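You operate a simulated robot arm through the tools that you are given. There is no shell and no other tool. Be economical: measure what you need, move in short steps, check, and stop when the job is done.

You run a simulated two-armed robot. Do the job below in one go: nothing can be reset, and whatever is moved stays where it is left.

JOB
Lock the test box and pump the seal tester to 2 kPa.
Fine: press the door down to turn each lock knob; keep the hold button down for the valve knob and the pump; both lock knobs on LOCK and the valve knob on SEAL before you pump; no stroke past the figure.

Only the result counts: the job must be done as asked and must still hold three seconds after the hand-in. Knocking over, shifting, dropping, spilling or breaking anything else fails it. Lids that push on must go on centred and level and be pressed home; caps that screw on are set level and turned clockwise until they are tight.

ROBOT AND FRAMES
Two 6-joint arms with two-finger parallel grippers on one trunk, on a base that drives. Base frame: it is fixed to the floor where the robot stands at the start and does not move with it; the origin is under the middle of the robot, x ahead of it, y to its left, z up. Lengths are in m, angles in degrees, forces in N, time in s.
The left shoulder is at the start at [0.07, 0.166, 1.445], the right one opposite. With the tool pointing down near the work surface each hand reaches from about 0.4 to 0.82 m from the robot's upright axis, wherever it stands, measured 20 degrees to its own side. Places, roughly: left lock knob [0.5, 0, 1]; pump gauge [1, 0.1, 0.9]; right lock knob [0.7, 0, 1]; valve knob [1.2, 0.1, 0.9]. Payload 3.91 kg a hand.
Tool frame (each hand has its own): the origin (TCP) lies between the finger pads and is the grasp point; the fingertips stand 0.03 m ahead of it; z points along the fingers, y is the line along which they close. Largest opening 0.11 m; finger width 0.02, thickness 0.01; the body of the gripper, 0.048 by 0.112 m, starts 0.055 m behind the TCP.
Orientation is that of the tool frame in the base frame, as a unit quaternion [x, y, z, w]. With the fingers straight down and closing along the base's y, the tool's x points along the base's -x, its y along +y and its z along -z.

CONTROLS
- The arms move only by the tool play_rows. It takes "left_targets", "right_targets" or both (then of equal length, played together; a hand with none holds still); each is one flat list of numbers, 7 for each row, row after row: the shift along the tool's x, y, z in mm, then the turn, a rotation vector about the tool's x, y, z in degrees, then the closure, from 0 (fully open) to 1 (shut). In form: [dx, dy, dz, ax, ay, az, claw, dx, dy, dz, ax, ay, az, claw, ...]. A call has 1 to 12 rows; each row is the pose to reach, as a shift and turn from the pose commanded when the call began, along the tool's axes at that moment. Each row takes 0.2 s and may step no farther than 0.05 m and 8.6 degrees from the row before; otherwise, or with a gripper value out of range, the whole call is refused. Where a pose cannot be reached the arm comes as near as it can. A force on the tool above 60 N (or 10 N above the force at the start of the call, whichever is more), or a blocked arm, ends the call early, and 0.2 s more pass. The fingers move at their own pace (about 0.108 m/s each) and stop on an object; they squeeze with about 20 N. The grip force told is the motor's: it shows also when the fingers shut on nothing. Time passes only in rows, and 0.2 s behind the last, so rows that repeat a pose let the fingers close. The reply holds the time, the measured pose of the TCP, the force on the tool along the base axes, the opening and the grip force, in the units named above and with some noise, with the torque about the TCP (base axes, N m) and any sound that the robot's microphone picked up, and new pictures: "show" is both (left out), scene, wrist or none (wrist: the cameras of the hands that moved).
- Cameras (640 x 400 px; columns grow to the right, rows downward): "scene" is now at [0.1285, 0.0093, 1.6566]; the picture's right is [0.10, -1.00, 0.00], its down [-0.73, -0.07, -0.68] and it looks along [0.68, 0.07, -0.73] (base axes); focal length 286 px, centre (320, 200). "left" rides on the left gripper at [0.077, -0.007, -0.114] in its tool frame; the picture's right is [0.09, 1.00, 0.00], its down [-0.80, 0.07, -0.59] and it looks along [-0.59, 0.05, 0.80] (tool axes); focal length 270 px, centre (320, 200). "right" rides on the right gripper at [0.077, 0.007, -0.114] in its tool frame; the picture's right is [-0.09, 1.00, 0.00], its down [-0.80, -0.07, -0.59] and it looks along [-0.59, -0.05, 0.80] (tool axes); focal length 270 px, centre (320, 200). There is no depth. A picture from a camera that has moved, and an enlarged one, comes with that camera's place and axes in the base frame and with its lens.
- slide_trunk(by): slides the trunk up (or, below 0, down) by that many m; the arms and the scene camera ride with it, the base frame stays. It gives what a move gives, with no picture.
- drive_base(legs): drives the robot by 1 to 6 legs, each [ahead, left, turn to the left] in m, m and degrees, along the robot's own axes; the way and the turn of a leg run together, so that a leg with both is an arc; at most 1.5 m and 180 degrees a leg. The arms and the cameras ride along, it lands a little off, and it stops where it bumps. It gives what a move gives, and a new picture of the scene camera.
- head_to(pan, tilt): turns the head with the scene camera to pan (to the left, within 86 degrees either way) and tilt (down, from -29 to 69), counted from straight ahead of the robot. It gives what a move gives, and a new picture of the scene camera.
- close_up(camera, box): a new picture of the part [left, top, right, bottom] of that camera's present view, enlarged. The clock stands still meanwhile.
- finish_job(): hands the job in; it is judged then, once.

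Go step by step. Nothing tells you exact positions but the pictures and the camera data: compare them with the known pose of the tool, close in by small moves and look again before you grip or let go. The budget is 120 turns and 260 pictures, counting those below and the enlarged ones. Unless the task says otherwise, let go and move clear before handing in, and close with one line.

The tools are called as name(argument=value, ...) on one line, values as JSON. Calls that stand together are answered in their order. play_rows: Moves the arms, as the interface text tells. Its arguments: {"type":"object","properties":{"left_targets":{"type":"array","items":{"type":"number"}},"right_targets":{"type":"array","items":{"type":"number"}},"show":{"type":"string","enum":["both","scene","wrist","none"]}},"required":[]} The other tools are called the same way: slide_trunk (by) slides the trunk up or down; drive_base (legs) drives the base; head_to (pan, tilt) turns the head that bears the scene camera; close_up (camera, box) takes an enlarged picture of a part of a camera's view; finish_job () hands the job in.

At the start:

```text
time: 0.0
left_tcp_pos: [0.6025, 0.3512, 0.9995]
left_ee_rot: [0.0, 1.0, 0.0, 0.0]
left_contact_force: [0.6, -0.7, -0.4]
left_ft_torque: [0.02, 0.01, 0.01]
left_width: 0.1099
left_finger_force: 0.1
right_tcp_pos: [0.5326, -0.2205, 0.9999]
right_ee_rot: [0.0, 1.0, 0.001, 0.0]
right_contact_force: [0.7, 0.1, -0.1]
right_ft_torque: [0.01, 0.0, 0.02]
right_width: 0.1099
right_finger_force: 0.1
trunk travel left (down, up): [-0.94, 0.0]
robot x, y, heading: [0.0015, 0.0017, -0.1]
head pan, tilt: [5.7, 47.2]
```

scene: 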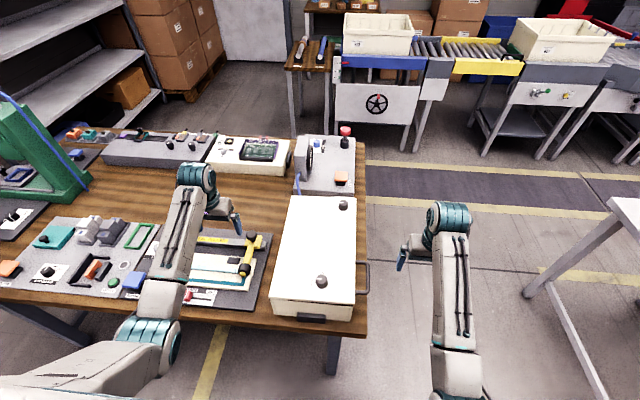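
right: 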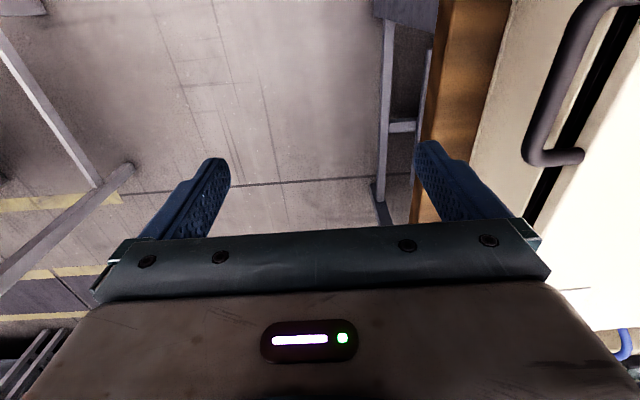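
left: 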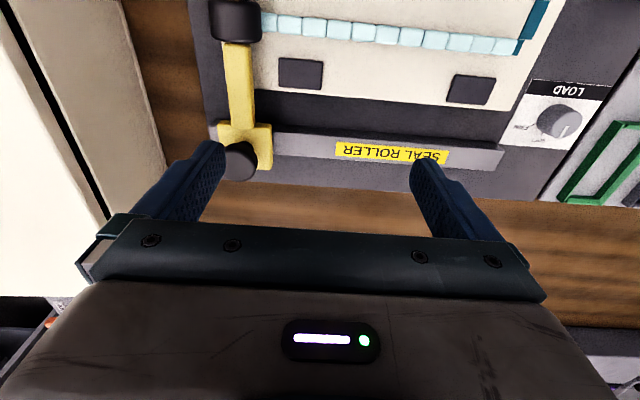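

The test box lies ahead with two lock knobs on its lid, and the pump unit sits behind it. I'll take close-ups to see details.

close_up(camera="scene", box=[260, 180, 380, 330])

close_up(camera="scene", box=[280, 115, 376, 205])

```text
2.67 times, centred on (320, 255) of scene
camera zoom: at [0.1285, 0.0093, 1.6566], right [0.1, -1.0, 0.0], down [-0.73, -0.07, -0.68], along [0.68, 0.07, -0.73], focal length 762 px, centre (320, 53)
```

zoom: 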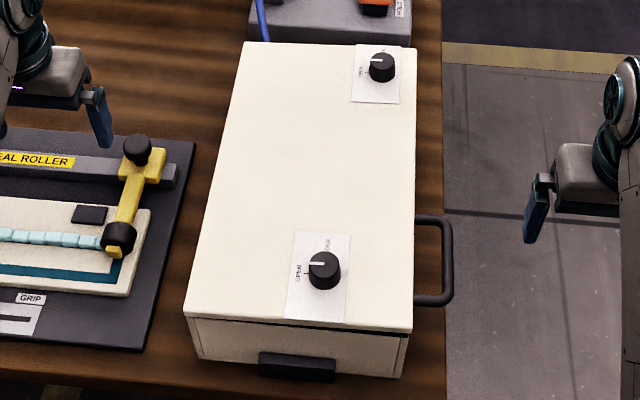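

```text
4.44 times, centred on (328, 160) of scene
camera zoom: at [0.1285, 0.0093, 1.6566], right [0.1, -1.0, 0.0], down [-0.73, -0.07, -0.68], along [0.68, 0.07, -0.73], focal length 1271 px, centre (284, 378)
```

zoom: 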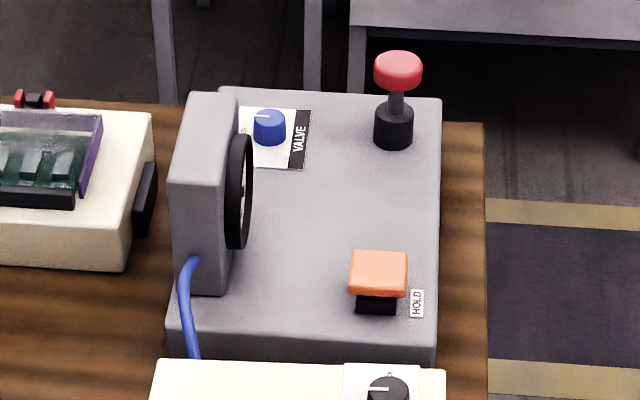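

The seal tester's panel faces -y, so I'll work from the right end of the table facing +y. First I raise the hands and look to the right for room.

play_rows(left_targets=[0, 0, -50, 0, 0, 0, 0, 0, 0, -100, 0, 0, 0, 0, 0, 0, -150, 0, 0, 0, 0, 0, 0, -200, 0, 0, 0, 0, 40, 0, -200, 0, 0, 0, 0, 80, 0, -200, 0, 0, 0, 0, 120, 0, -200, 0, 0, 0, 0], right_targets=[0, 0, -50, 0, 0, 0, 0, 0, 0, -100, 0, 0, 0, 0, 0, 0, -150, 0, 0, 0, 0, 0, 0, -200, 0, 0, 0, 0, 20, 0, -200, 0, 0, 0, 0, 40, 0, -200, 0, 0, 0, 0, 60, 0, -200, 0, 0, 0, 0], show="none")

head_to(pan=-70, tilt=45)

head_to(pan=-15, tilt=55)

```text
time: 1.8
left_tcp_pos: [0.4194, 0.3975, 1.1448]
left_ee_rot: [-0.013, 0.998, -0.054, 0.004]
left_contact_force: [-1.0, 0.6, 0.2]
left_ft_torque: [-0.01, -0.06, -0.02]
left_width: 0.1102
left_finger_force: 0.1
left hand out of reach, approached as far as the arm can: row 2, 3, 4, 5, 6, 7
right_tcp_pos: [0.5706, -0.2052, 1.0247]
right_ee_rot: [0.0, 1.0, 0.0, 0.006]
right_contact_force: [-1.1, 0.3, 0.6]
right_ft_torque: [0.03, -0.07, 0.0]
right_width: 0.1099
right_finger_force: 0.0
right hand out of reach, approached as far as the arm can: row 1, 2, 3, 4, 5, 6, 7
trunk travel left (down, up): [-0.94, 0.0]
robot x, y, heading: [0.0, 0.0016, 0.3]
head pan, tilt: [5.7, 47.2]
stopped in row 7 (left hand): the arm was blocked; the commanded pose is now the measured one
```

```text
time: 3.3
left_tcp_pos: [0.429, 0.3955, 1.1419]
left_ee_rot: [-0.013, 0.999, -0.052, 0.0]
left_contact_force: [0.4, 1.4, 0.1]
left_ft_torque: [-0.02, 0.02, 0.02]
left_width: 0.1103
left_finger_force: 0.0
right_tcp_pos: [0.5801, -0.2093, 1.0201]
right_ee_rot: [0.001, 1.0, 0.001, 0.0]
right_contact_force: [-0.6, 0.0, 0.2]
right_ft_torque: [-0.02, 0.03, -0.02]
right_width: 0.1103
right_finger_force: 0.0
trunk travel left (down, up): [-0.94, 0.0]
robot x, y, heading: [0.0001, -0.0026, -0.0]
head pan, tilt: [-70.0, 45.0]
camera scene: at [0.079, -0.0756, 1.6595], right [-0.94, -0.34, 0.0], down [-0.24, 0.66, -0.71], along [0.24, -0.66, -0.71], focal length 286 px, centre (320, 200)
```

scene: 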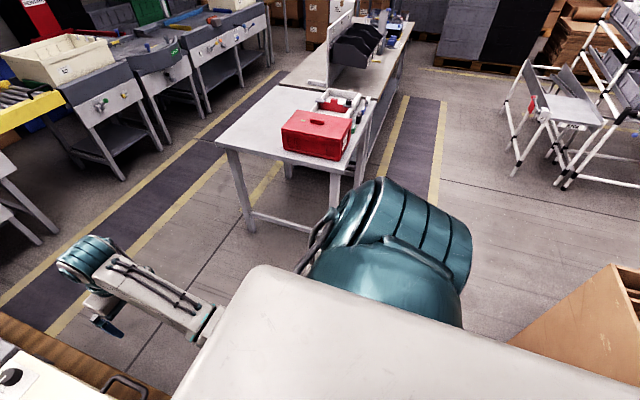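

```text
time: 4.5
left_tcp_pos: [0.4277, 0.3953, 1.1418]
left_ee_rot: [-0.012, 0.999, -0.051, -0.001]
left_contact_force: [-0.1, -0.1, -0.8]
left_ft_torque: [0.01, 0.02, -0.04]
left_width: 0.11
left_finger_force: 0.0
right_tcp_pos: [0.5795, -0.2077, 1.0203]
right_ee_rot: [0.0, 1.0, -0.001, 0.0]
right_contact_force: [0.5, -0.3, 0.3]
right_ft_torque: [-0.04, 0.03, 0.0]
right_width: 0.11
right_finger_force: 0.1
trunk travel left (down, up): [-0.94, 0.0]
robot x, y, heading: [-0.0012, -0.0031, -0.3]
head pan, tilt: [-15.0, 55.0]
camera scene: at [0.1196, -0.0174, 1.6462], right [-0.26, -0.97, 0.0], down [-0.79, 0.21, -0.57], along [0.55, -0.15, -0.82], focal length 286 px, centre (320, 200)
```

scene: 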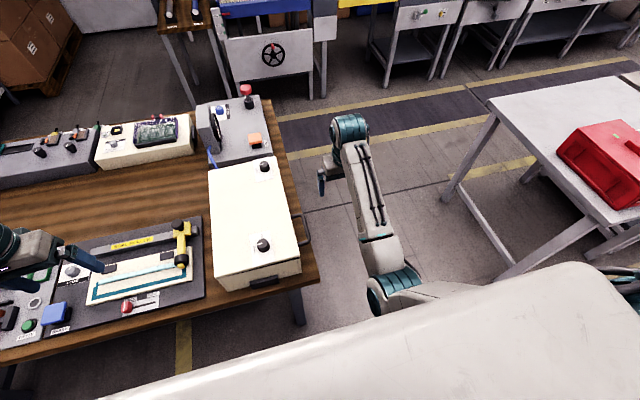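

The corridor between the tables is about 0.9 m wide. I tuck the right hand in first, then drive back, right and turn.

play_rows(right_targets=[40, 0, 0, 0, 0, 0, 0, 80, 0, 0, 0, 0, 0, 0, 120, 0, -30, 0, 0, 0, 0, 150, 0, -70, 0, 0, 0, 0, 150, 0, -110, 0, 0, 0, 0], show="none")

drive_base(legs=[[-0.5, 0, 0], [0, -0.6, 0], [0, 0, 90]])

```text
time: 5.8
left_tcp_pos: [0.4298, 0.3944, 1.1411]
left_ee_rot: [-0.012, 0.999, -0.05, -0.001]
left_contact_force: [-1.2, -0.6, 0.5]
left_ft_torque: [0.01, 0.0, 0.0]
left_width: 0.1099
left_finger_force: 0.0
right_tcp_pos: [0.4173, -0.2076, 1.0115]
right_ee_rot: [-0.001, 0.997, -0.073, 0.012]
right_contact_force: [0.7, -0.1, 0.2]
right_ft_torque: [-0.01, -0.01, -0.01]
right_width: 0.1101
right_finger_force: 0.1
right hand out of reach, approached as far as the arm can: row 1, 2, 3, 4, 5
trunk travel left (down, up): [-0.94, 0.0]
robot x, y, heading: [0.0039, -0.0017, -0.1]
head pan, tilt: [-15.0, 55.0]
stopped in row 5 (right hand): the arm was blocked; the commanded pose is now the measured one
```

```text
time: 8.0
left_tcp_pos: [0.0843, 0.4009, 1.1431]
left_ee_rot: [-0.017, 0.999, -0.051, 0.002]
left_contact_force: [-0.2, 0.2, 0.4]
left_ft_torque: [0.01, -0.08, 0.01]
left_width: 0.1099
left_finger_force: 0.0
right_tcp_pos: [0.0799, -0.201, 1.0124]
right_ee_rot: [-0.005, 0.997, -0.074, 0.014]
right_contact_force: [-1.3, 0.8, 0.0]
right_ft_torque: [-0.02, -0.09, 0.02]
right_width: 0.1099
right_finger_force: 0.1
trunk travel left (down, up): [-0.94, 0.0]
robot x, y, heading: [-0.3354, 0.0036, 0.3]
head pan, tilt: [-15.0, 55.0]
stopped in leg 1: the robot was blocked; the commanded pose is now the measured one
camera scene: at [-0.2222, -0.0151, 1.6467], right [-0.25, -0.97, 0.0], down [-0.79, 0.21, -0.58], along [0.56, -0.14, -0.82], focal length 286 px, centre (320, 200)
```

scene: 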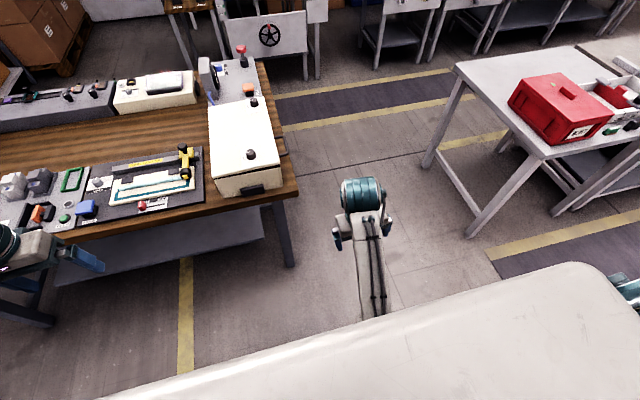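

It bumped something behind, so I come forward a bit before strafing right and turning.

drive_base(legs=[[0.25, 0, 0], [0, -0.57, 0], [0, 0, 90]])

```text
time: 16.6
left_tcp_pos: [-0.4836, -0.1535, 1.1403]
left_ee_rot: [0.722, -0.69, 0.036, -0.037]
left_contact_force: [0.3, -0.1, -0.5]
left_ft_torque: [0.01, 0.01, 0.01]
left_width: 0.1097
left_finger_force: 0.0
right_tcp_pos: [0.1184, -0.1509, 1.0118]
right_ee_rot: [0.713, -0.697, 0.044, -0.061]
right_contact_force: [0.1, -0.8, 0.5]
right_ft_torque: [0.04, 0.01, 0.0]
right_width: 0.1099
right_finger_force: 0.0
trunk travel left (down, up): [-0.94, 0.0]
robot x, y, heading: [-0.0777, -0.572, 91.3]
head pan, tilt: [-15.0, 55.0]
camera scene: at [-0.0641, -0.4507, 1.6462], right [0.97, -0.24, 0.0], down [-0.2, -0.8, -0.57], along [0.14, 0.56, -0.82], focal length 286 px, centre (320, 200)
```

scene: 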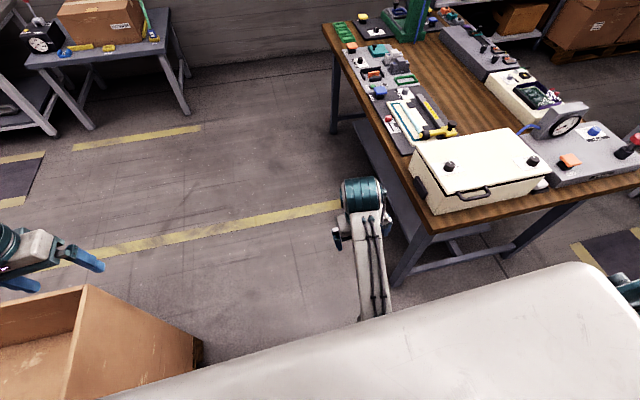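

Turned; now strafe right to stand in front of the box.

drive_base(legs=[[0, 0, -1.3], [0, -0.68, 0]])

head_to(pan=0, tilt=55)

```text
time: 20.7
left_tcp_pos: [0.2035, -0.1456, 1.1394]
left_ee_rot: [0.714, -0.699, 0.037, -0.037]
left_contact_force: [-0.5, 0.3, -0.1]
left_ft_torque: [-0.03, -0.03, 0.01]
left_width: 0.1102
left_finger_force: 0.1
right_tcp_pos: [0.8063, -0.161, 1.0112]
right_ee_rot: [0.705, -0.705, 0.045, -0.061]
right_contact_force: [1.0, 0.0, -0.1]
right_ft_torque: [0.0, 0.0, -0.01]
right_width: 0.1102
right_finger_force: 0.0
trunk travel left (down, up): [-0.94, 0.0]
robot x, y, heading: [0.5994, -0.5744, 89.9]
head pan, tilt: [-15.0, 55.0]
camera scene: at [0.6155, -0.4536, 1.6462], right [0.96, -0.26, 0.0], down [-0.22, -0.79, -0.57], along [0.15, 0.55, -0.82], focal length 286 px, centre (320, 200)
```

scene: 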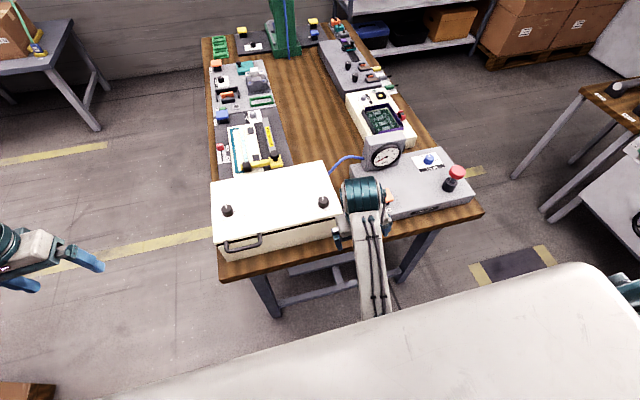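

```text
time: 21.4
left_tcp_pos: [0.204, -0.1454, 1.1421]
left_ee_rot: [0.714, -0.699, 0.037, -0.036]
left_contact_force: [0.6, 0.4, 0.5]
left_ft_torque: [0.0, 0.01, -0.01]
left_width: 0.1102
left_finger_force: 0.0
right_tcp_pos: [0.8077, -0.1609, 1.0114]
right_ee_rot: [-0.705, 0.705, -0.045, 0.06]
right_contact_force: [-0.4, -0.1, 0.1]
right_ft_torque: [0.0, 0.01, -0.01]
right_width: 0.1101
right_finger_force: 0.1
trunk travel left (down, up): [-0.94, 0.0]
robot x, y, heading: [0.5981, -0.5731, 89.8]
head pan, tilt: [0.0, 55.0]
camera scene: at [0.599, -0.4511, 1.6462], right [1.0, -0.01, 0.0], down [0.0, -0.82, -0.57], along [0.0, 0.57, -0.82], focal length 286 px, centre (320, 200)
```

scene: 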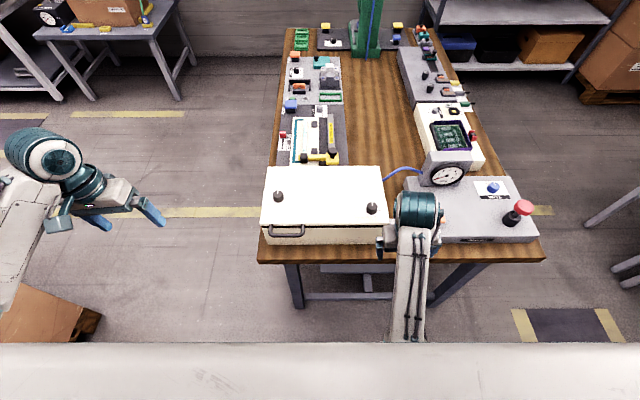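

Now in front of the box; zoom in on the box and the panel.

close_up(camera="scene", box=[255, 160, 395, 250])

close_up(camera="scene", box=[405, 150, 545, 245])

```text
4.44 times, centred on (325, 205) of scene
camera zoom: at [0.599, -0.4511, 1.6462], right [1.0, -0.01, 0.0], down [0.0, -0.82, -0.57], along [0.0, 0.57, -0.82], focal length 1271 px, centre (298, 178)
```

zoom: 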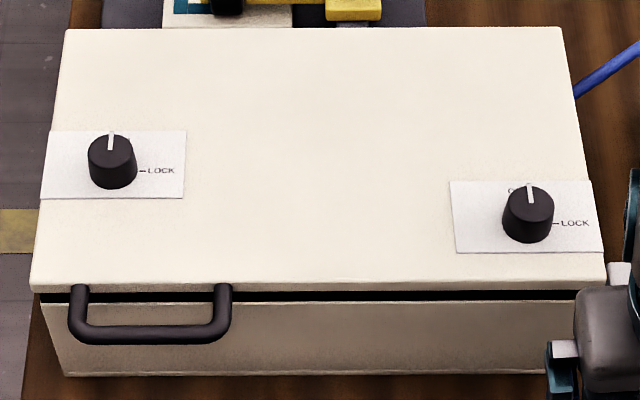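

```text
4.21 times, centred on (475, 198) of scene
camera zoom: at [0.599, -0.4511, 1.6462], right [1.0, -0.01, 0.0], down [0.0, -0.82, -0.57], along [0.0, 0.57, -0.82], focal length 1204 px, centre (-333, 210)
```

zoom: 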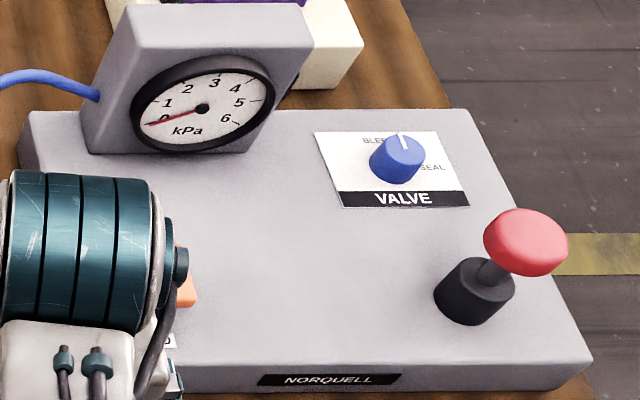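

Both lock knobs point to OPEN (away) and need 90° clockwise. I first straighten the right hand and see how high it reaches near the right knob.

play_rows(right_targets=[0, 0, -20, -4, 0.6, 0, 0, 0, 0, -40, -8.5, 1.2, 0, 0, -40, 10, -60, -8.5, 1.2, 0, 0, -80, 30, -60, -8.5, 1.2, 0, 0], show="none")

head_to(pan=-86, tilt=60)

```text
time: 22.6
left_tcp_pos: [0.205, -0.146, 1.1414]
left_ee_rot: [0.713, -0.699, 0.036, -0.037]
left_contact_force: [0.1, -0.8, -1.1]
left_ft_torque: [0.01, 0.03, 0.0]
left_width: 0.1099
left_finger_force: 0.2
right_tcp_pos: [0.7739, -0.0858, 1.0028]
right_ee_rot: [-0.702, 0.711, -0.027, 0.022]
right_contact_force: [-0.2, 0.1, 0.0]
right_ft_torque: [0.02, 0.0, 0.01]
right_width: 0.1103
right_finger_force: 0.1
right hand out of reach, approached as far as the arm can: row 1, 2, 3, 4
trunk travel left (down, up): [-0.94, 0.0]
robot x, y, heading: [0.602, -0.5722, 89.6]
head pan, tilt: [0.0, 55.0]
stopped in row 4 (right hand): the arm was blocked; the commanded pose is now the measured one
```

```text
time: 24.2
left_tcp_pos: [0.2057, -0.145, 1.1417]
left_ee_rot: [0.714, -0.698, 0.037, -0.036]
left_contact_force: [0.3, -0.1, -1.0]
left_ft_torque: [0.01, 0.0, 0.01]
left_width: 0.11
left_finger_force: 0.2
right_tcp_pos: [0.772, -0.0841, 1.002]
right_ee_rot: [-0.702, 0.711, -0.027, 0.022]
right_contact_force: [-0.1, -0.4, -0.1]
right_ft_torque: [-0.03, -0.02, 0.0]
right_width: 0.1101
right_finger_force: 0.1
trunk travel left (down, up): [-0.94, 0.0]
robot x, y, heading: [0.596, -0.5735, 89.7]
head pan, tilt: [-85.9, 60.0]
camera scene: at [0.6647, -0.5184, 1.6402], right [0.07, -1.0, 0.0], down [-0.86, -0.06, -0.5], along [0.5, 0.03, -0.87], focal length 286 px, centre (320, 200)
```

scene: 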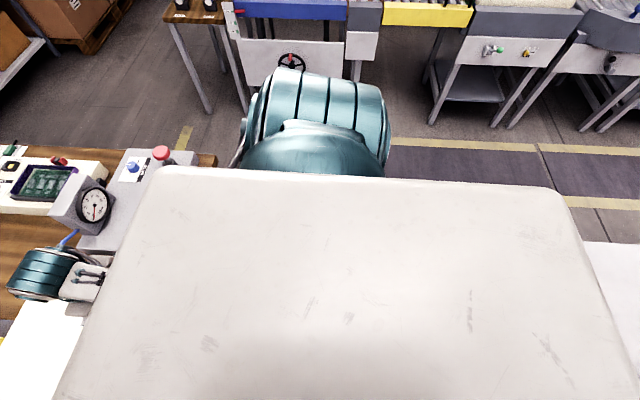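

The reach height is limited close in, so I back off about 8 cm to gain height.

drive_base(legs=[[-0.09, 0, 0]])

head_to(pan=0, tilt=52)

```text
time: 25.4
left_tcp_pos: [0.2045, -0.2302, 1.1383]
left_ee_rot: [0.714, -0.699, 0.038, -0.035]
left_contact_force: [-0.9, -0.5, 0.5]
left_ft_torque: [-0.04, 0.01, 0.02]
left_width: 0.1099
left_finger_force: 0.0
right_tcp_pos: [0.772, -0.1707, 1.0001]
right_ee_rot: [-0.702, 0.711, -0.028, 0.019]
right_contact_force: [-0.2, 0.4, 0.7]
right_ft_torque: [0.0, -0.02, 0.02]
right_width: 0.11
right_finger_force: 0.1
trunk travel left (down, up): [-0.94, 0.0]
robot x, y, heading: [0.5981, -0.6687, 89.8]
head pan, tilt: [-85.9, 60.0]
camera scene: at [0.664, -0.602, 1.6398], right [0.07, -1.0, 0.0], down [-0.86, -0.06, -0.5], along [0.5, 0.03, -0.87], focal length 286 px, centre (320, 200)
```

scene: 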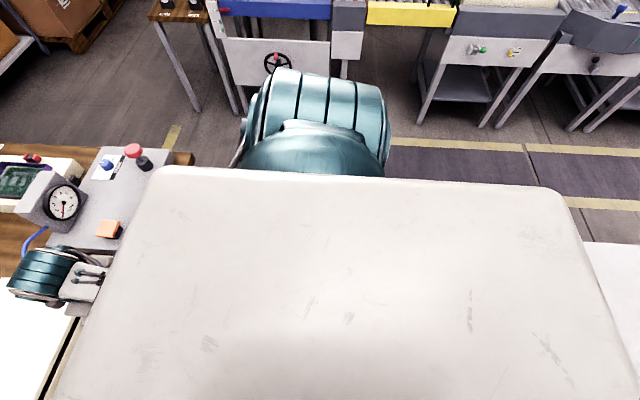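

```text
time: 26.9
left_tcp_pos: [0.2039, -0.2361, 1.1415]
left_ee_rot: [0.713, -0.699, 0.037, -0.036]
left_contact_force: [-0.6, 0.0, 0.5]
left_ft_torque: [0.01, 0.0, -0.03]
left_width: 0.11
left_finger_force: 0.1
right_tcp_pos: [0.7731, -0.1758, 1.0026]
right_ee_rot: [-0.702, 0.711, -0.026, 0.021]
right_contact_force: [-0.1, 0.6, 0.4]
right_ft_torque: [-0.01, 0.0, 0.03]
right_width: 0.1099
right_finger_force: 0.1
trunk travel left (down, up): [-0.94, 0.0]
robot x, y, heading: [0.5981, -0.6642, 89.7]
head pan, tilt: [0.0, 52.0]
camera scene: at [0.5982, -0.5387, 1.6501], right [1.0, -0.01, 0.0], down [0.0, -0.79, -0.62], along [0.0, 0.62, -0.79], focal length 286 px, centre (320, 200)
```

scene: 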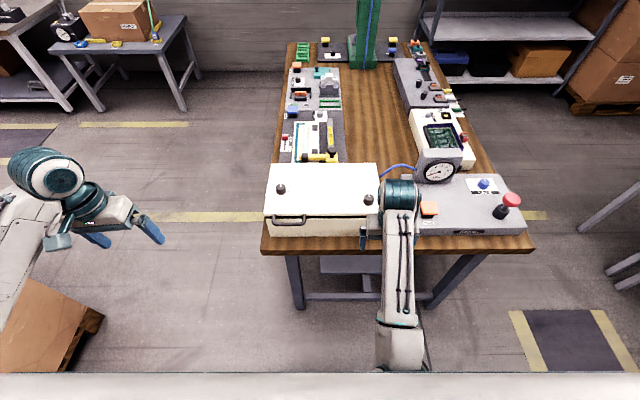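

Now try raising and straightening the right hand in front of the box.

play_rows(right_targets=[-20, 10, -15, -3.8, -0.4, -0.7, 0, -40, 20, -30, -3.8, -0.4, -0.7, 0, -60, 30, -48, -3.8, -0.4, -0.7, 0, -75, 38, -48, -3.8, -0.4, -0.7, 0], show="wrist")

```text
time: 28.1
left_tcp_pos: [0.2045, -0.2368, 1.1411]
left_ee_rot: [0.714, -0.698, 0.036, -0.037]
left_contact_force: [0.1, 0.4, 0.4]
left_ft_torque: [0.02, -0.01, -0.01]
left_width: 0.1099
left_finger_force: 0.0
right_tcp_pos: [0.752, -0.0955, 1.0264]
right_ee_rot: [-0.701, 0.713, -0.016, 0.013]
right_contact_force: [0.0, -0.5, 0.2]
right_ft_torque: [0.0, -0.01, 0.0]
right_width: 0.1102
right_finger_force: 0.1
right hand out of reach, approached as far as the arm can: row 1, 2, 3, 4
trunk travel left (down, up): [-0.94, 0.0]
robot x, y, heading: [0.6025, -0.6653, 89.9]
head pan, tilt: [0.0, 52.0]
stopped in row 4 (right hand): the arm was blocked; the commanded pose is now the measured one
camera right: at [0.7381, -0.1725, 1.1412], right [-0.99, 0.11, -0.04], down [0.06, 0.8, 0.59], along [0.1, 0.59, -0.8], focal length 270 px, centre (320, 200)
```

right: 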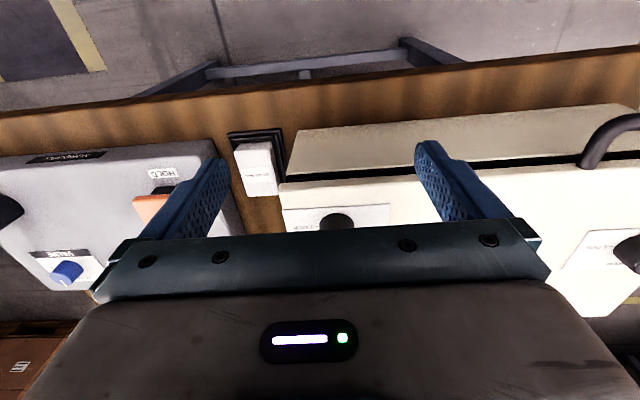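

close_up(camera="scene", box=[330, 160, 440, 230])

close_up(camera="right", box=[220, 120, 460, 270])

```text
5.71 times, centred on (385, 195) of scene
camera zoom: at [0.5978, -0.5386, 1.6501], right [1.0, 0.0, 0.0], down [0.0, -0.79, -0.62], along [0.0, 0.62, -0.79], focal length 1634 px, centre (-51, 229)
```

zoom: 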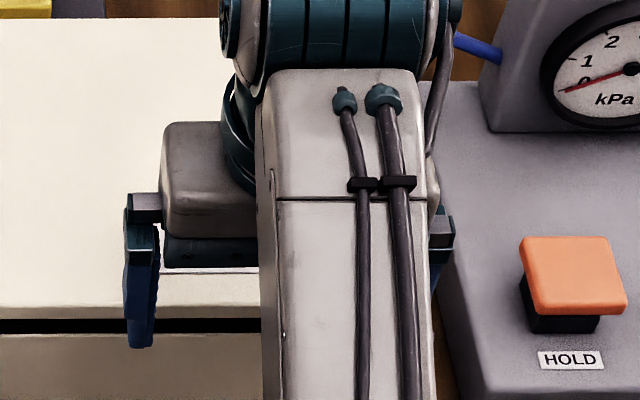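

```text
2.67 times, centred on (340, 195) of right
camera zoom: at [0.7381, -0.1725, 1.1412], right [-0.99, 0.11, -0.04], down [0.06, 0.8, 0.59], along [0.1, 0.59, -0.8], focal length 721 px, centre (267, 213)
```

zoom: 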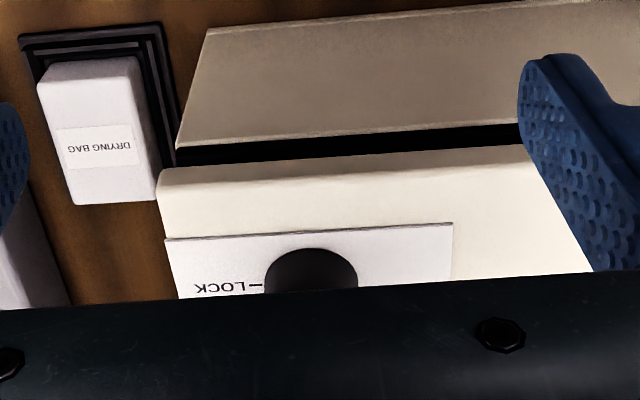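

Knob is about at (0.746, -0.004). I move the right hand over it, staying high.

play_rows(right_targets=[-30, 3, -8, -1.5, 0, -0.7, 0, -60, 5, -12, -2.3, -0.2, -1, 0, -90, 6, -14, -2.3, -0.2, -1, 0], show="wrist")

```text
time: 28.9
left_tcp_pos: [0.2046, -0.2359, 1.141]
left_ee_rot: [0.713, -0.699, 0.036, -0.036]
left_contact_force: [0.0, -0.7, -0.9]
left_ft_torque: [0.0, 0.02, 0.02]
left_width: 0.1099
left_finger_force: 0.0
right_tcp_pos: [0.7439, -0.0048, 1.039]
right_ee_rot: [-0.707, 0.708, -0.002, -0.001]
right_contact_force: [0.3, 0.2, -0.1]
right_ft_torque: [0.01, 0.01, 0.0]
right_width: 0.11
right_finger_force: 0.0
trunk travel left (down, up): [-0.94, 0.0]
robot x, y, heading: [0.5994, -0.6598, 89.8]
head pan, tilt: [0.0, 52.0]
camera right: at [0.7367, -0.0814, 1.1545], right [-1.0, 0.09, 0.0], down [0.07, 0.8, 0.59], along [0.05, 0.59, -0.81], focal length 270 px, centre (320, 200)
```

right: 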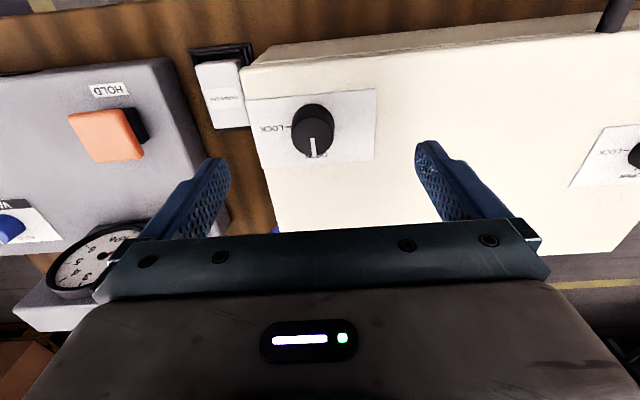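

The right hand is well over the right knob. Now I bring the left hand (closed) around toward the lid front centre to press it.

play_rows(left_targets=[-15, -35, 10, -1, 0, 0, 1, -30, -75, 25, -3, 0, 0.5, 1, -50, -115, 40, -5.8, 0, 1, 1, -70, -155, 60, -5.8, 0, 1.1, 1, -86, -196, 70, -5.8, 0, 1.1, 1], show="scene")

```text
time: 30.1
left_tcp_pos: [0.4218, -0.1246, 1.0116]
left_ee_rot: [0.708, -0.707, -0.006, -0.001]
left_contact_force: [0.9, -0.1, 0.0]
left_ft_torque: [-0.01, 0.09, -0.05]
left_width: 0.0001
left_finger_force: 20.2
left hand out of reach, approached as far as the arm can: row 1, 2, 3, 4, 5
right_tcp_pos: [0.751, -0.0047, 1.0399]
right_ee_rot: [-0.707, 0.707, 0.001, -0.003]
right_contact_force: [0.4, -0.3, 0.8]
right_ft_torque: [-0.01, 0.06, 0.0]
right_width: 0.1099
right_finger_force: 0.1
trunk travel left (down, up): [-0.94, 0.0]
robot x, y, heading: [0.5997, -0.6698, 89.9]
head pan, tilt: [0.0, 52.0]
camera scene: at [0.6091, -0.5401, 1.6503], right [1.0, 0.0, -0.01], down [-0.01, -0.79, -0.62], along [0.0, 0.62, -0.79], focal length 286 px, centre (320, 200)
```

scene: 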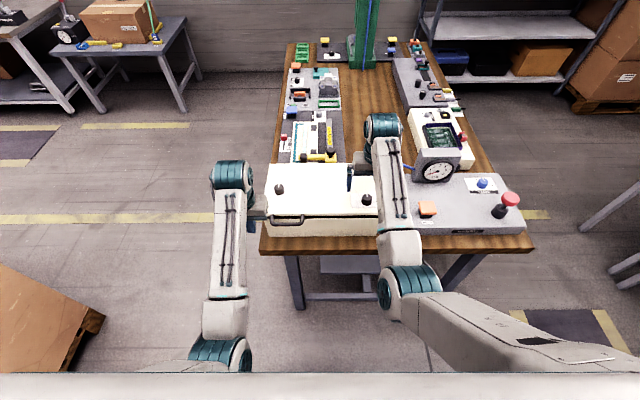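

play_rows(left_targets=[0, -40, -10, 0, 0, 0, 1, 0, -80, -20, 0, 0, 0, 1, -20, -120, -28, 0, 0, 0, 1, -60, -150, -28, 0, 0, 0, 1, -95, -158, -28, 0, 0, 0, 1], show="both")

```text
time: 31.0
left_tcp_pos: [0.4258, -0.1062, 1.0044]
left_ee_rot: [0.727, -0.682, -0.049, 0.066]
left_contact_force: [0.7, -0.4, -0.1]
left_ft_torque: [0.02, -0.06, 0.02]
left_width: 0.0
left_finger_force: 20.2
left hand out of reach, approached as far as the arm can: row 3, 4
right_tcp_pos: [0.7439, -0.0038, 1.0397]
right_ee_rot: [0.707, -0.707, 0.002, 0.001]
right_contact_force: [-0.1, -0.5, 0.7]
right_ft_torque: [-0.04, 0.0, -0.02]
right_width: 0.11
right_finger_force: 0.1
trunk travel left (down, up): [-0.94, 0.0]
robot x, y, heading: [0.5974, -0.6662, 89.6]
head pan, tilt: [0.0, 52.0]
stopped in row 4 (left hand): the arm was blocked; the commanded pose is now the measured one
camera scene: at [0.5947, -0.5372, 1.65], right [1.0, 0.0, 0.0], down [0.0, -0.79, -0.61], along [0.0, 0.61, -0.79], focal length 286 px, centre (320, 200)
camera left: at [0.4544, -0.1802, 1.118], right [-0.98, -0.15, 0.16], down [-0.03, 0.81, 0.58], along [-0.22, 0.56, -0.8], focal length 270 px, centre (320, 200)
```

scene: 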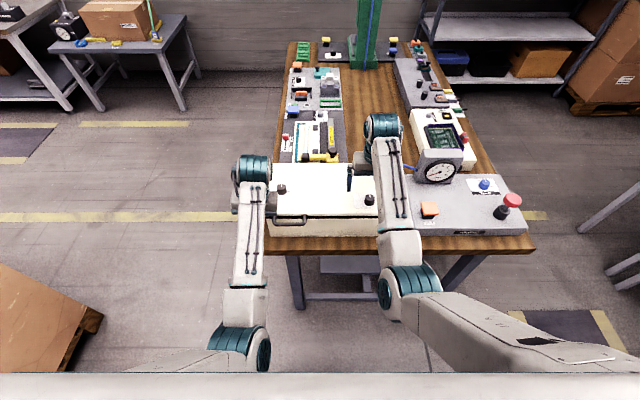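
left: 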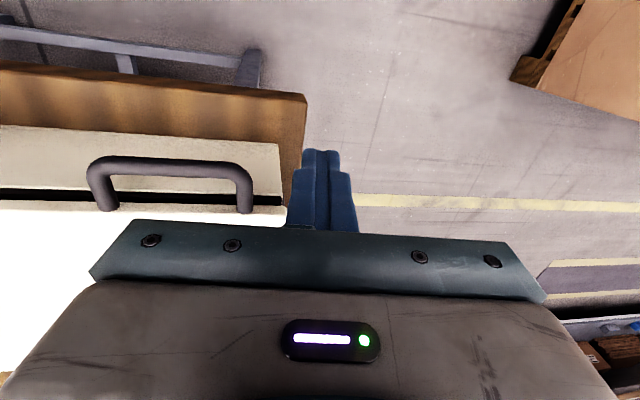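

The left hand can't cross that far; I'll have it press on the lid's left front instead. Straighten it and extend forward.

play_rows(left_targets=[-5, 0, -5, 4, -0.7, 2, 1, -15, -5, -10, 8, -1.4, 3.7, 1, -35, -10, -20, 9.3, -1.4, 3.7, 1, -60, -20, -30, 9.3, -1.4, 3.7, 1, -80, -30, -40, 9.3, -1.4, 3.7, 1], show="wrist")

```text
time: 32.2
left_tcp_pos: [0.4588, -0.0246, 1.0388]
left_ee_rot: [-0.707, 0.708, -0.001, 0.001]
left_contact_force: [0.0, 0.2, -0.1]
left_ft_torque: [0.03, 0.02, 0.0]
left_width: 0.0001
left_finger_force: 19.7
right_tcp_pos: [0.746, -0.0052, 1.0392]
right_ee_rot: [-0.707, 0.707, -0.001, -0.001]
right_contact_force: [0.4, 0.2, 0.1]
right_ft_torque: [0.03, 0.0, 0.0]
right_width: 0.1097
right_finger_force: 0.0
trunk travel left (down, up): [-0.94, 0.0]
robot x, y, heading: [0.6006, -0.6668, 90.0]
head pan, tilt: [0.0, 52.0]
camera left: at [0.4651, -0.1028, 1.1536], right [-1.0, -0.09, 0.0], down [-0.07, 0.8, 0.59], along [-0.05, 0.59, -0.8], focal length 270 px, centre (320, 200)
```

left: 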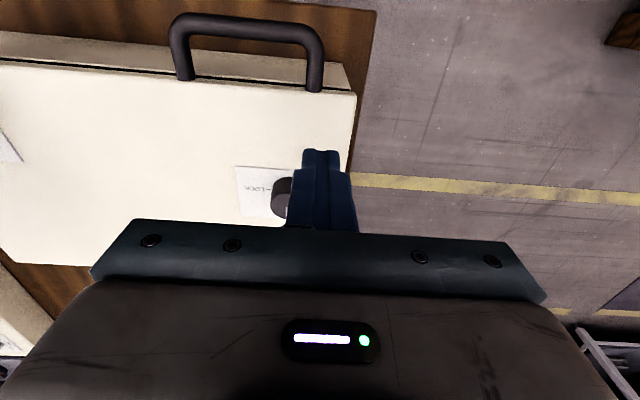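

Left hand is straight now. Move it right to x≈0.54 and lower gently onto the lid.

play_rows(left_targets=[0, -40, 0, 0, 0, 0, 1, 0, -80, 0, 0, 0, 0, 1, 0, -80, 15, 0, 0, 0, 1, 0, -80, 25, 0, 0, 0, 1, 0, -80, 32, 0, 0, 0, 1, 0, -80, 37, 0, 0, 0, 1, 0, -80, 42, 0, 0, 0, 1, 0, -80, 46, 0, 0, 0, 1], show="both")

```text
time: 34.0
left_tcp_pos: [0.5267, -0.0148, 1.0021]
left_ee_rot: [0.709, -0.705, -0.011, -0.002]
left_contact_force: [-0.4, -0.4, 0.8]
left_ft_torque: [0.0, 0.03, 0.03]
left_width: 0.0
left_finger_force: 20.0
right_tcp_pos: [0.7449, -0.0058, 1.0399]
right_ee_rot: [-0.707, 0.707, -0.001, -0.001]
right_contact_force: [-0.2, -0.2, 0.5]
right_ft_torque: [0.0, -0.05, 0.0]
right_width: 0.1101
right_finger_force: 0.0
trunk travel left (down, up): [-0.94, 0.0]
robot x, y, heading: [0.5986, -0.6662, 89.7]
head pan, tilt: [0.0, 52.0]
camera scene: at [0.599, -0.5381, 1.6501], right [1.0, 0.0, 0.0], down [0.0, -0.79, -0.62], along [0.0, 0.62, -0.79], focal length 286 px, centre (320, 200)
camera left: at [0.5357, -0.0941, 1.114], right [-1.0, -0.09, 0.01], down [-0.07, 0.79, 0.61], along [-0.07, 0.61, -0.79], focal length 270 px, centre (320, 200)
```

scene: 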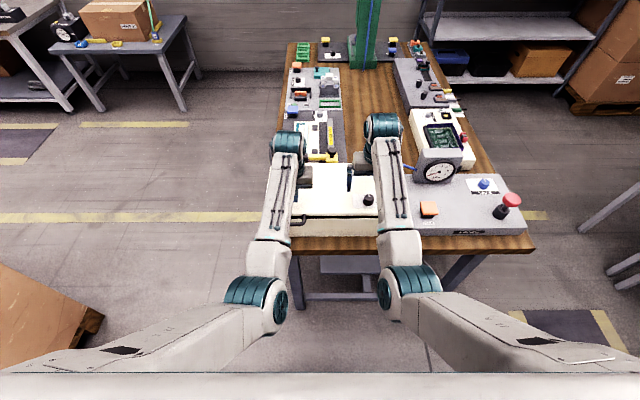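
left: 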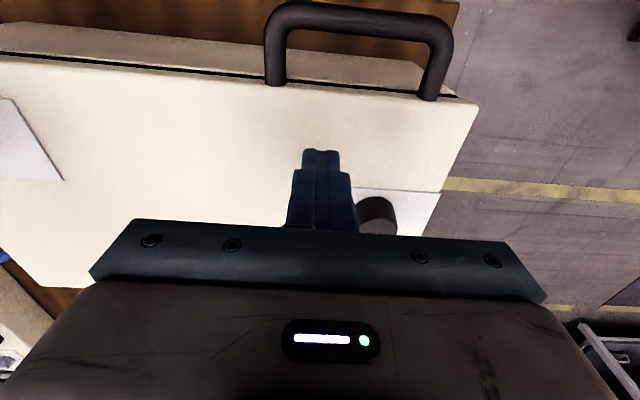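

play_rows(left_targets=[0, 0, 5, 0, 0, 0, 1, 0, 0, 10, 0, 0, 0, 1, 0, 0, 14, 0, 0, 0, 1, 0, 0, 18, 0, 0, 0, 1, 0, 0, 22, 0, 0, 0, 1], show="wrist")

```text
time: 35.2
left_tcp_pos: [0.5284, -0.0137, 0.981]
left_ee_rot: [0.709, -0.705, -0.011, -0.005]
left_contact_force: [-1.5, 3.4, 5.0]
left_ft_torque: [0.05, -0.01, -0.01]
left_width: 0.0001
left_finger_force: 20.0
right_tcp_pos: [0.7445, -0.0053, 1.0402]
right_ee_rot: [-0.707, 0.707, 0.0, -0.001]
right_contact_force: [-0.4, 0.0, 0.5]
right_ft_torque: [-0.03, 0.01, 0.03]
right_width: 0.11
right_finger_force: 0.1
trunk travel left (down, up): [-0.94, 0.0]
robot x, y, heading: [0.5956, -0.6628, 89.7]
head pan, tilt: [0.0, 52.0]
camera left: at [0.5373, -0.0945, 1.0929], right [-1.0, -0.09, 0.01], down [-0.07, 0.79, 0.61], along [-0.06, 0.61, -0.79], focal length 270 px, centre (320, 200)
```

left: 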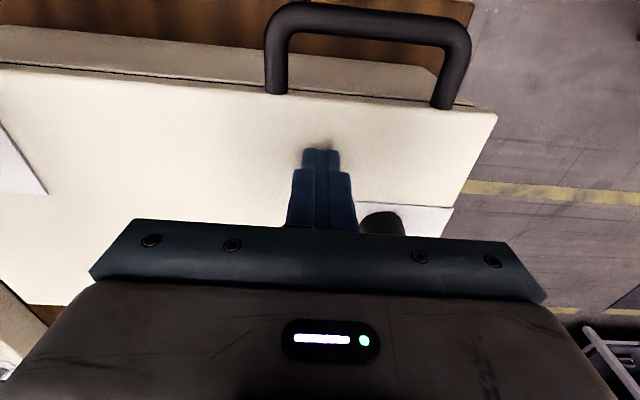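

Contact with the lid at tip z≈0.951. Press further in small steps.

play_rows(left_targets=[0, 0, 3, 0, 0, 0, 1, 0, 0, 6, 0, 0, 0, 1, 0, 0, 9, 0, 0, 0, 1], show="wrist")

```text
time: 36.0
left_tcp_pos: [0.5277, -0.0166, 0.9754]
left_ee_rot: [0.709, -0.705, -0.013, -0.008]
left_contact_force: [-7.1, 23.1, 52.9]
left_ft_torque: [0.19, 0.15, -0.2]
left_width: 0.0
left_finger_force: 20.0
right_tcp_pos: [0.7459, -0.0074, 1.0419]
right_ee_rot: [-0.707, 0.708, -0.001, 0.0]
right_contact_force: [-0.3, -0.3, 0.3]
right_ft_torque: [-0.01, 0.01, -0.01]
right_width: 0.11
right_finger_force: 0.1
trunk travel left (down, up): [-0.94, 0.0]
robot x, y, heading: [0.6025, -0.6632, 89.6]
head pan, tilt: [0.0, 52.0]
camera left: at [0.5372, -0.0966, 1.0878], right [-1.0, -0.09, 0.0], down [-0.07, 0.78, 0.62], along [-0.06, 0.62, -0.78], focal length 270 px, centre (320, 200)
```

left: 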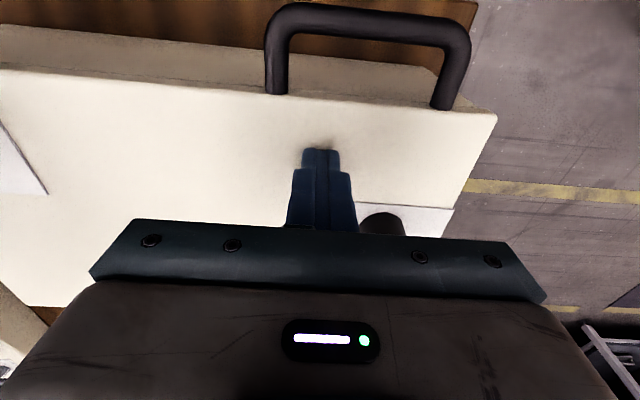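

The lid is fully down (53 N); I ease the left hand by 3 mm, and pre-rotate the right hand −45° over its knob.

play_rows(left_targets=[0, 0, -3, 0, 0, 0, 1, 0, 0, -3, 0, 0, 0, 1, 0, 0, -3, 0, 0, 0, 1, 0, 0, -3, 0, 0, 0, 1, 0, 0, -3, 0, 0, 0, 1, 0, 0, -3, 0, 0, 0, 1], right_targets=[0, 0, 0, 0, 0, -7.5, 0, 0, 0, 5, 0, 0, -15, 0, 0, 0, 10, 0, 0, -22.5, 0, 0, 0, 15, 0, 0, -30, 0, 0, 0, 20, 0, 0, -37.5, 0, 0, 0, 25, 0, 0, -45, 0], show="wrist")

```text
time: 37.4
left_tcp_pos: [0.5284, -0.0167, 0.9748]
left_ee_rot: [0.709, -0.705, -0.012, -0.006]
left_contact_force: [-1.7, 23.8, 45.6]
left_ft_torque: [0.24, -0.03, -0.01]
left_width: 0.0
left_finger_force: 20.1
right_tcp_pos: [0.7449, -0.0054, 1.0146]
right_ee_rot: [0.925, -0.381, -0.001, 0.001]
right_contact_force: [-0.5, 0.1, 1.0]
right_ft_torque: [0.01, -0.01, 0.03]
right_width: 0.1101
right_finger_force: 0.0
trunk travel left (down, up): [-0.94, 0.0]
robot x, y, heading: [0.6, -0.6662, 89.7]
head pan, tilt: [0.0, 52.0]
camera right: at [0.7939, -0.0659, 1.1308], right [-0.76, -0.64, 0.0], down [-0.52, 0.62, 0.59], along [-0.38, 0.45, -0.8], focal length 270 px, centre (320, 200)
camera left: at [0.5376, -0.0969, 1.0883], right [-1.0, -0.09, 0.01], down [-0.07, 0.78, 0.62], along [-0.06, 0.61, -0.79], focal length 270 px, centre (320, 200)
```

right: 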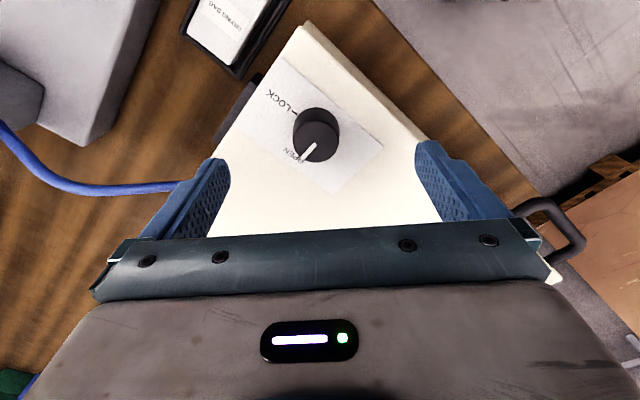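
left: 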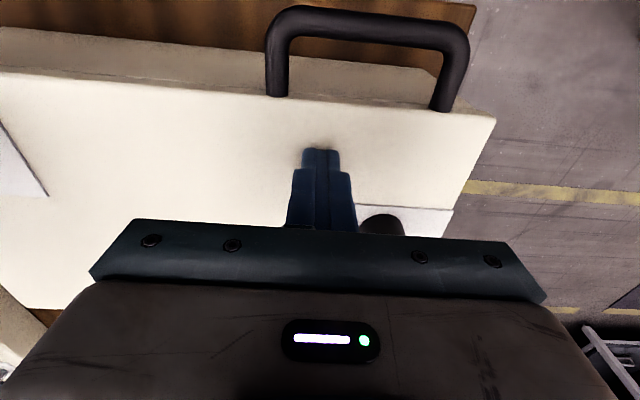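

close_up(camera="right", box=[260, 85, 380, 185])

```text
4.00 times, centred on (320, 135) of right
camera zoom: at [0.7939, -0.0659, 1.1308], right [-0.76, -0.64, 0.0], down [-0.52, 0.62, 0.59], along [-0.38, 0.45, -0.8], focal length 1081 px, centre (320, 460)
```

zoom: 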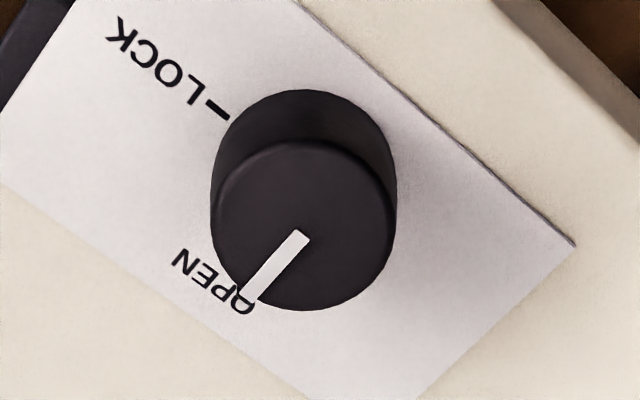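

Lower the right hand around the knob (tips about 4 mm above the lid) and close.

play_rows(right_targets=[4, -2, 10, 0, 0, 0, 0, 4, -2, 20, 0, 0, 0, 0, 4, -2, 28, 0, 0, 0, 0, 4, -2, 34, 0, 0, 0, 0.3, 4, -2, 34, 0, 0, 0, 0.6, 4, -2, 34, 0, 0, 0, 1, 4, -2, 34, 0, 0, 0, 1, 4, -2, 34, 0, 0, 0, 1], show="wrist")

```text
time: 39.2
left_tcp_pos: [0.5285, -0.0163, 0.9765]
left_ee_rot: [0.709, -0.705, -0.012, -0.007]
left_contact_force: [0.3, 20.4, 48.8]
left_ft_torque: [0.18, -0.11, 0.05]
left_width: 0.0
left_finger_force: 19.7
right_tcp_pos: [0.7494, -0.0076, 0.9822]
right_ee_rot: [0.924, -0.383, 0.0, 0.0]
right_contact_force: [-1.3, 1.8, -2.2]
right_ft_torque: [0.06, 0.06, 0.01]
right_width: 0.0306
right_finger_force: 44.8
trunk travel left (down, up): [-0.94, 0.0]
robot x, y, heading: [0.5966, -0.6648, 89.6]
head pan, tilt: [0.0, 52.0]
camera right: at [0.7985, -0.0675, 1.0969], right [-0.77, -0.64, 0.0], down [-0.52, 0.62, 0.59], along [-0.38, 0.46, -0.8], focal length 270 px, centre (320, 200)
```

right: 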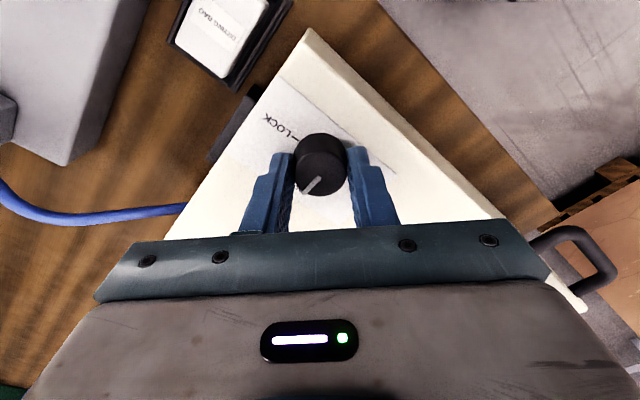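

Gripped the knob (30.6 mm). Turn it 90° clockwise.

play_rows(right_targets=[0, 0, 0, 0, 0, 7.5, 1, 0, 0, 0, 0, 0, 15, 1, 0, 0, 0, 0, 0, 22.5, 1, 0, 0, 0, 0, 0, 30, 1, 0, 0, 0, 0, 0, 37.5, 1, 0, 0, 0, 0, 0, 45, 1, 0, 0, 0, 0, 0, 52.5, 1, 0, 0, 0, 0, 0, 60, 1, 0, 0, 0, 0, 0, 67.5, 1, 0, 0, 0, 0, 0, 75, 1, 0, 0, 0, 0, 0, 82.5, 1, 0, 0, 0, 0, 0, 90, 1], show="wrist")

```text
time: 41.8
left_tcp_pos: [0.5295, -0.0171, 0.9754]
left_ee_rot: [0.709, -0.705, -0.012, -0.006]
left_contact_force: [-0.6, 3.4, 62.0]
left_ft_torque: [-0.44, -0.11, -0.2]
left_width: 0.0001
left_finger_force: 20.4
right_tcp_pos: [0.7492, -0.0091, 0.9831]
right_ee_rot: [-0.382, 0.924, 0.001, -0.001]
right_contact_force: [-2.0, 21.2, -14.2]
right_ft_torque: [0.61, -0.02, 0.09]
right_width: 0.0312
right_finger_force: 44.8
trunk travel left (down, up): [-0.94, 0.0]
robot x, y, heading: [0.5981, -0.6652, 89.7]
head pan, tilt: [0.0, 52.0]
camera right: at [0.6892, -0.0581, 1.0971], right [-0.64, 0.77, 0.0], down [0.62, 0.51, 0.59], along [0.46, 0.38, -0.8], focal length 270 px, centre (320, 200)
```

right: 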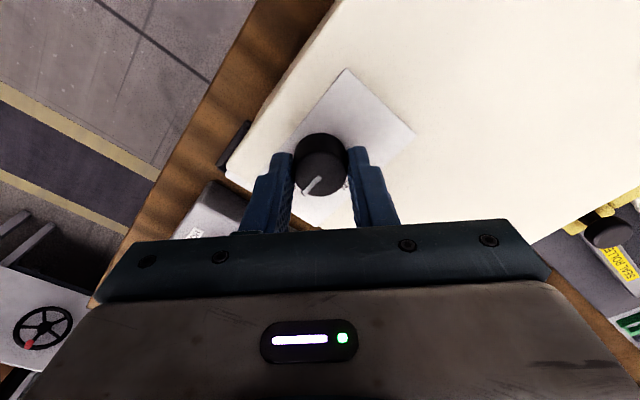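

The knob pointer moved along to +x (LOCK). Release and lift, then check.

play_rows(right_targets=[0, 0, 0, 0, 0, 0, 0.6, 0, 0, 0, 0, 0, 0, 0.2, 0, 0, 0, 0, 0, 0, 0, 0, 0, -15, 0, 0, 0, 0, 0, 0, -35, 0, 0, 0, 0], show="wrist")

close_up(camera="right", box=[240, 70, 400, 200])

```text
time: 43.0
left_tcp_pos: [0.5283, -0.0177, 0.9771]
left_ee_rot: [0.709, -0.705, -0.012, -0.006]
left_contact_force: [-0.4, 20.9, 47.5]
left_ft_torque: [0.22, -0.05, -0.02]
left_width: 0.0
left_finger_force: 19.8
right_tcp_pos: [0.7489, -0.01, 1.0158]
right_ee_rot: [-0.382, 0.924, 0.0, 0.0]
right_contact_force: [-0.5, 0.2, -0.5]
right_ft_torque: [-0.02, 0.01, 0.02]
right_width: 0.1099
right_finger_force: 0.0
trunk travel left (down, up): [-0.94, 0.0]
robot x, y, heading: [0.6005, -0.6659, 89.5]
head pan, tilt: [0.0, 52.0]
camera right: at [0.6893, -0.0595, 1.1321], right [-0.64, 0.77, 0.0], down [0.62, 0.52, 0.59], along [0.46, 0.38, -0.8], focal length 270 px, centre (320, 200)
```

right: 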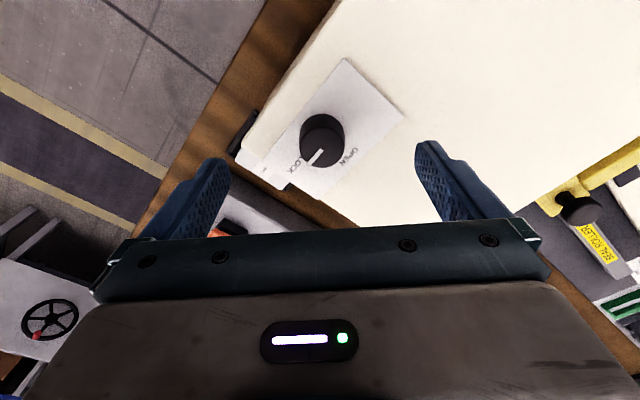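

```text
3.08 times, centred on (320, 135) of right
camera zoom: at [0.6893, -0.0595, 1.1321], right [-0.64, 0.77, 0.0], down [0.62, 0.52, 0.59], along [0.46, 0.38, -0.8], focal length 832 px, centre (320, 400)
```

zoom: 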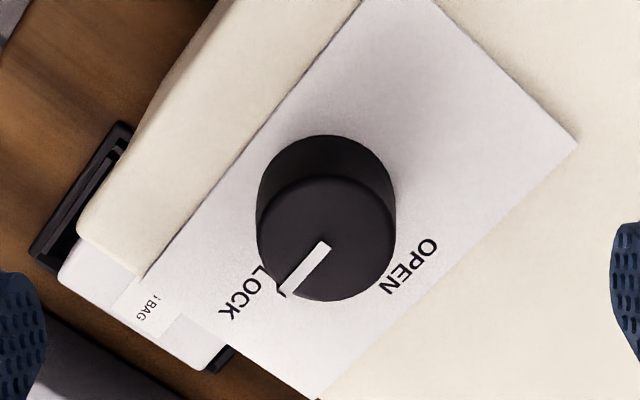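

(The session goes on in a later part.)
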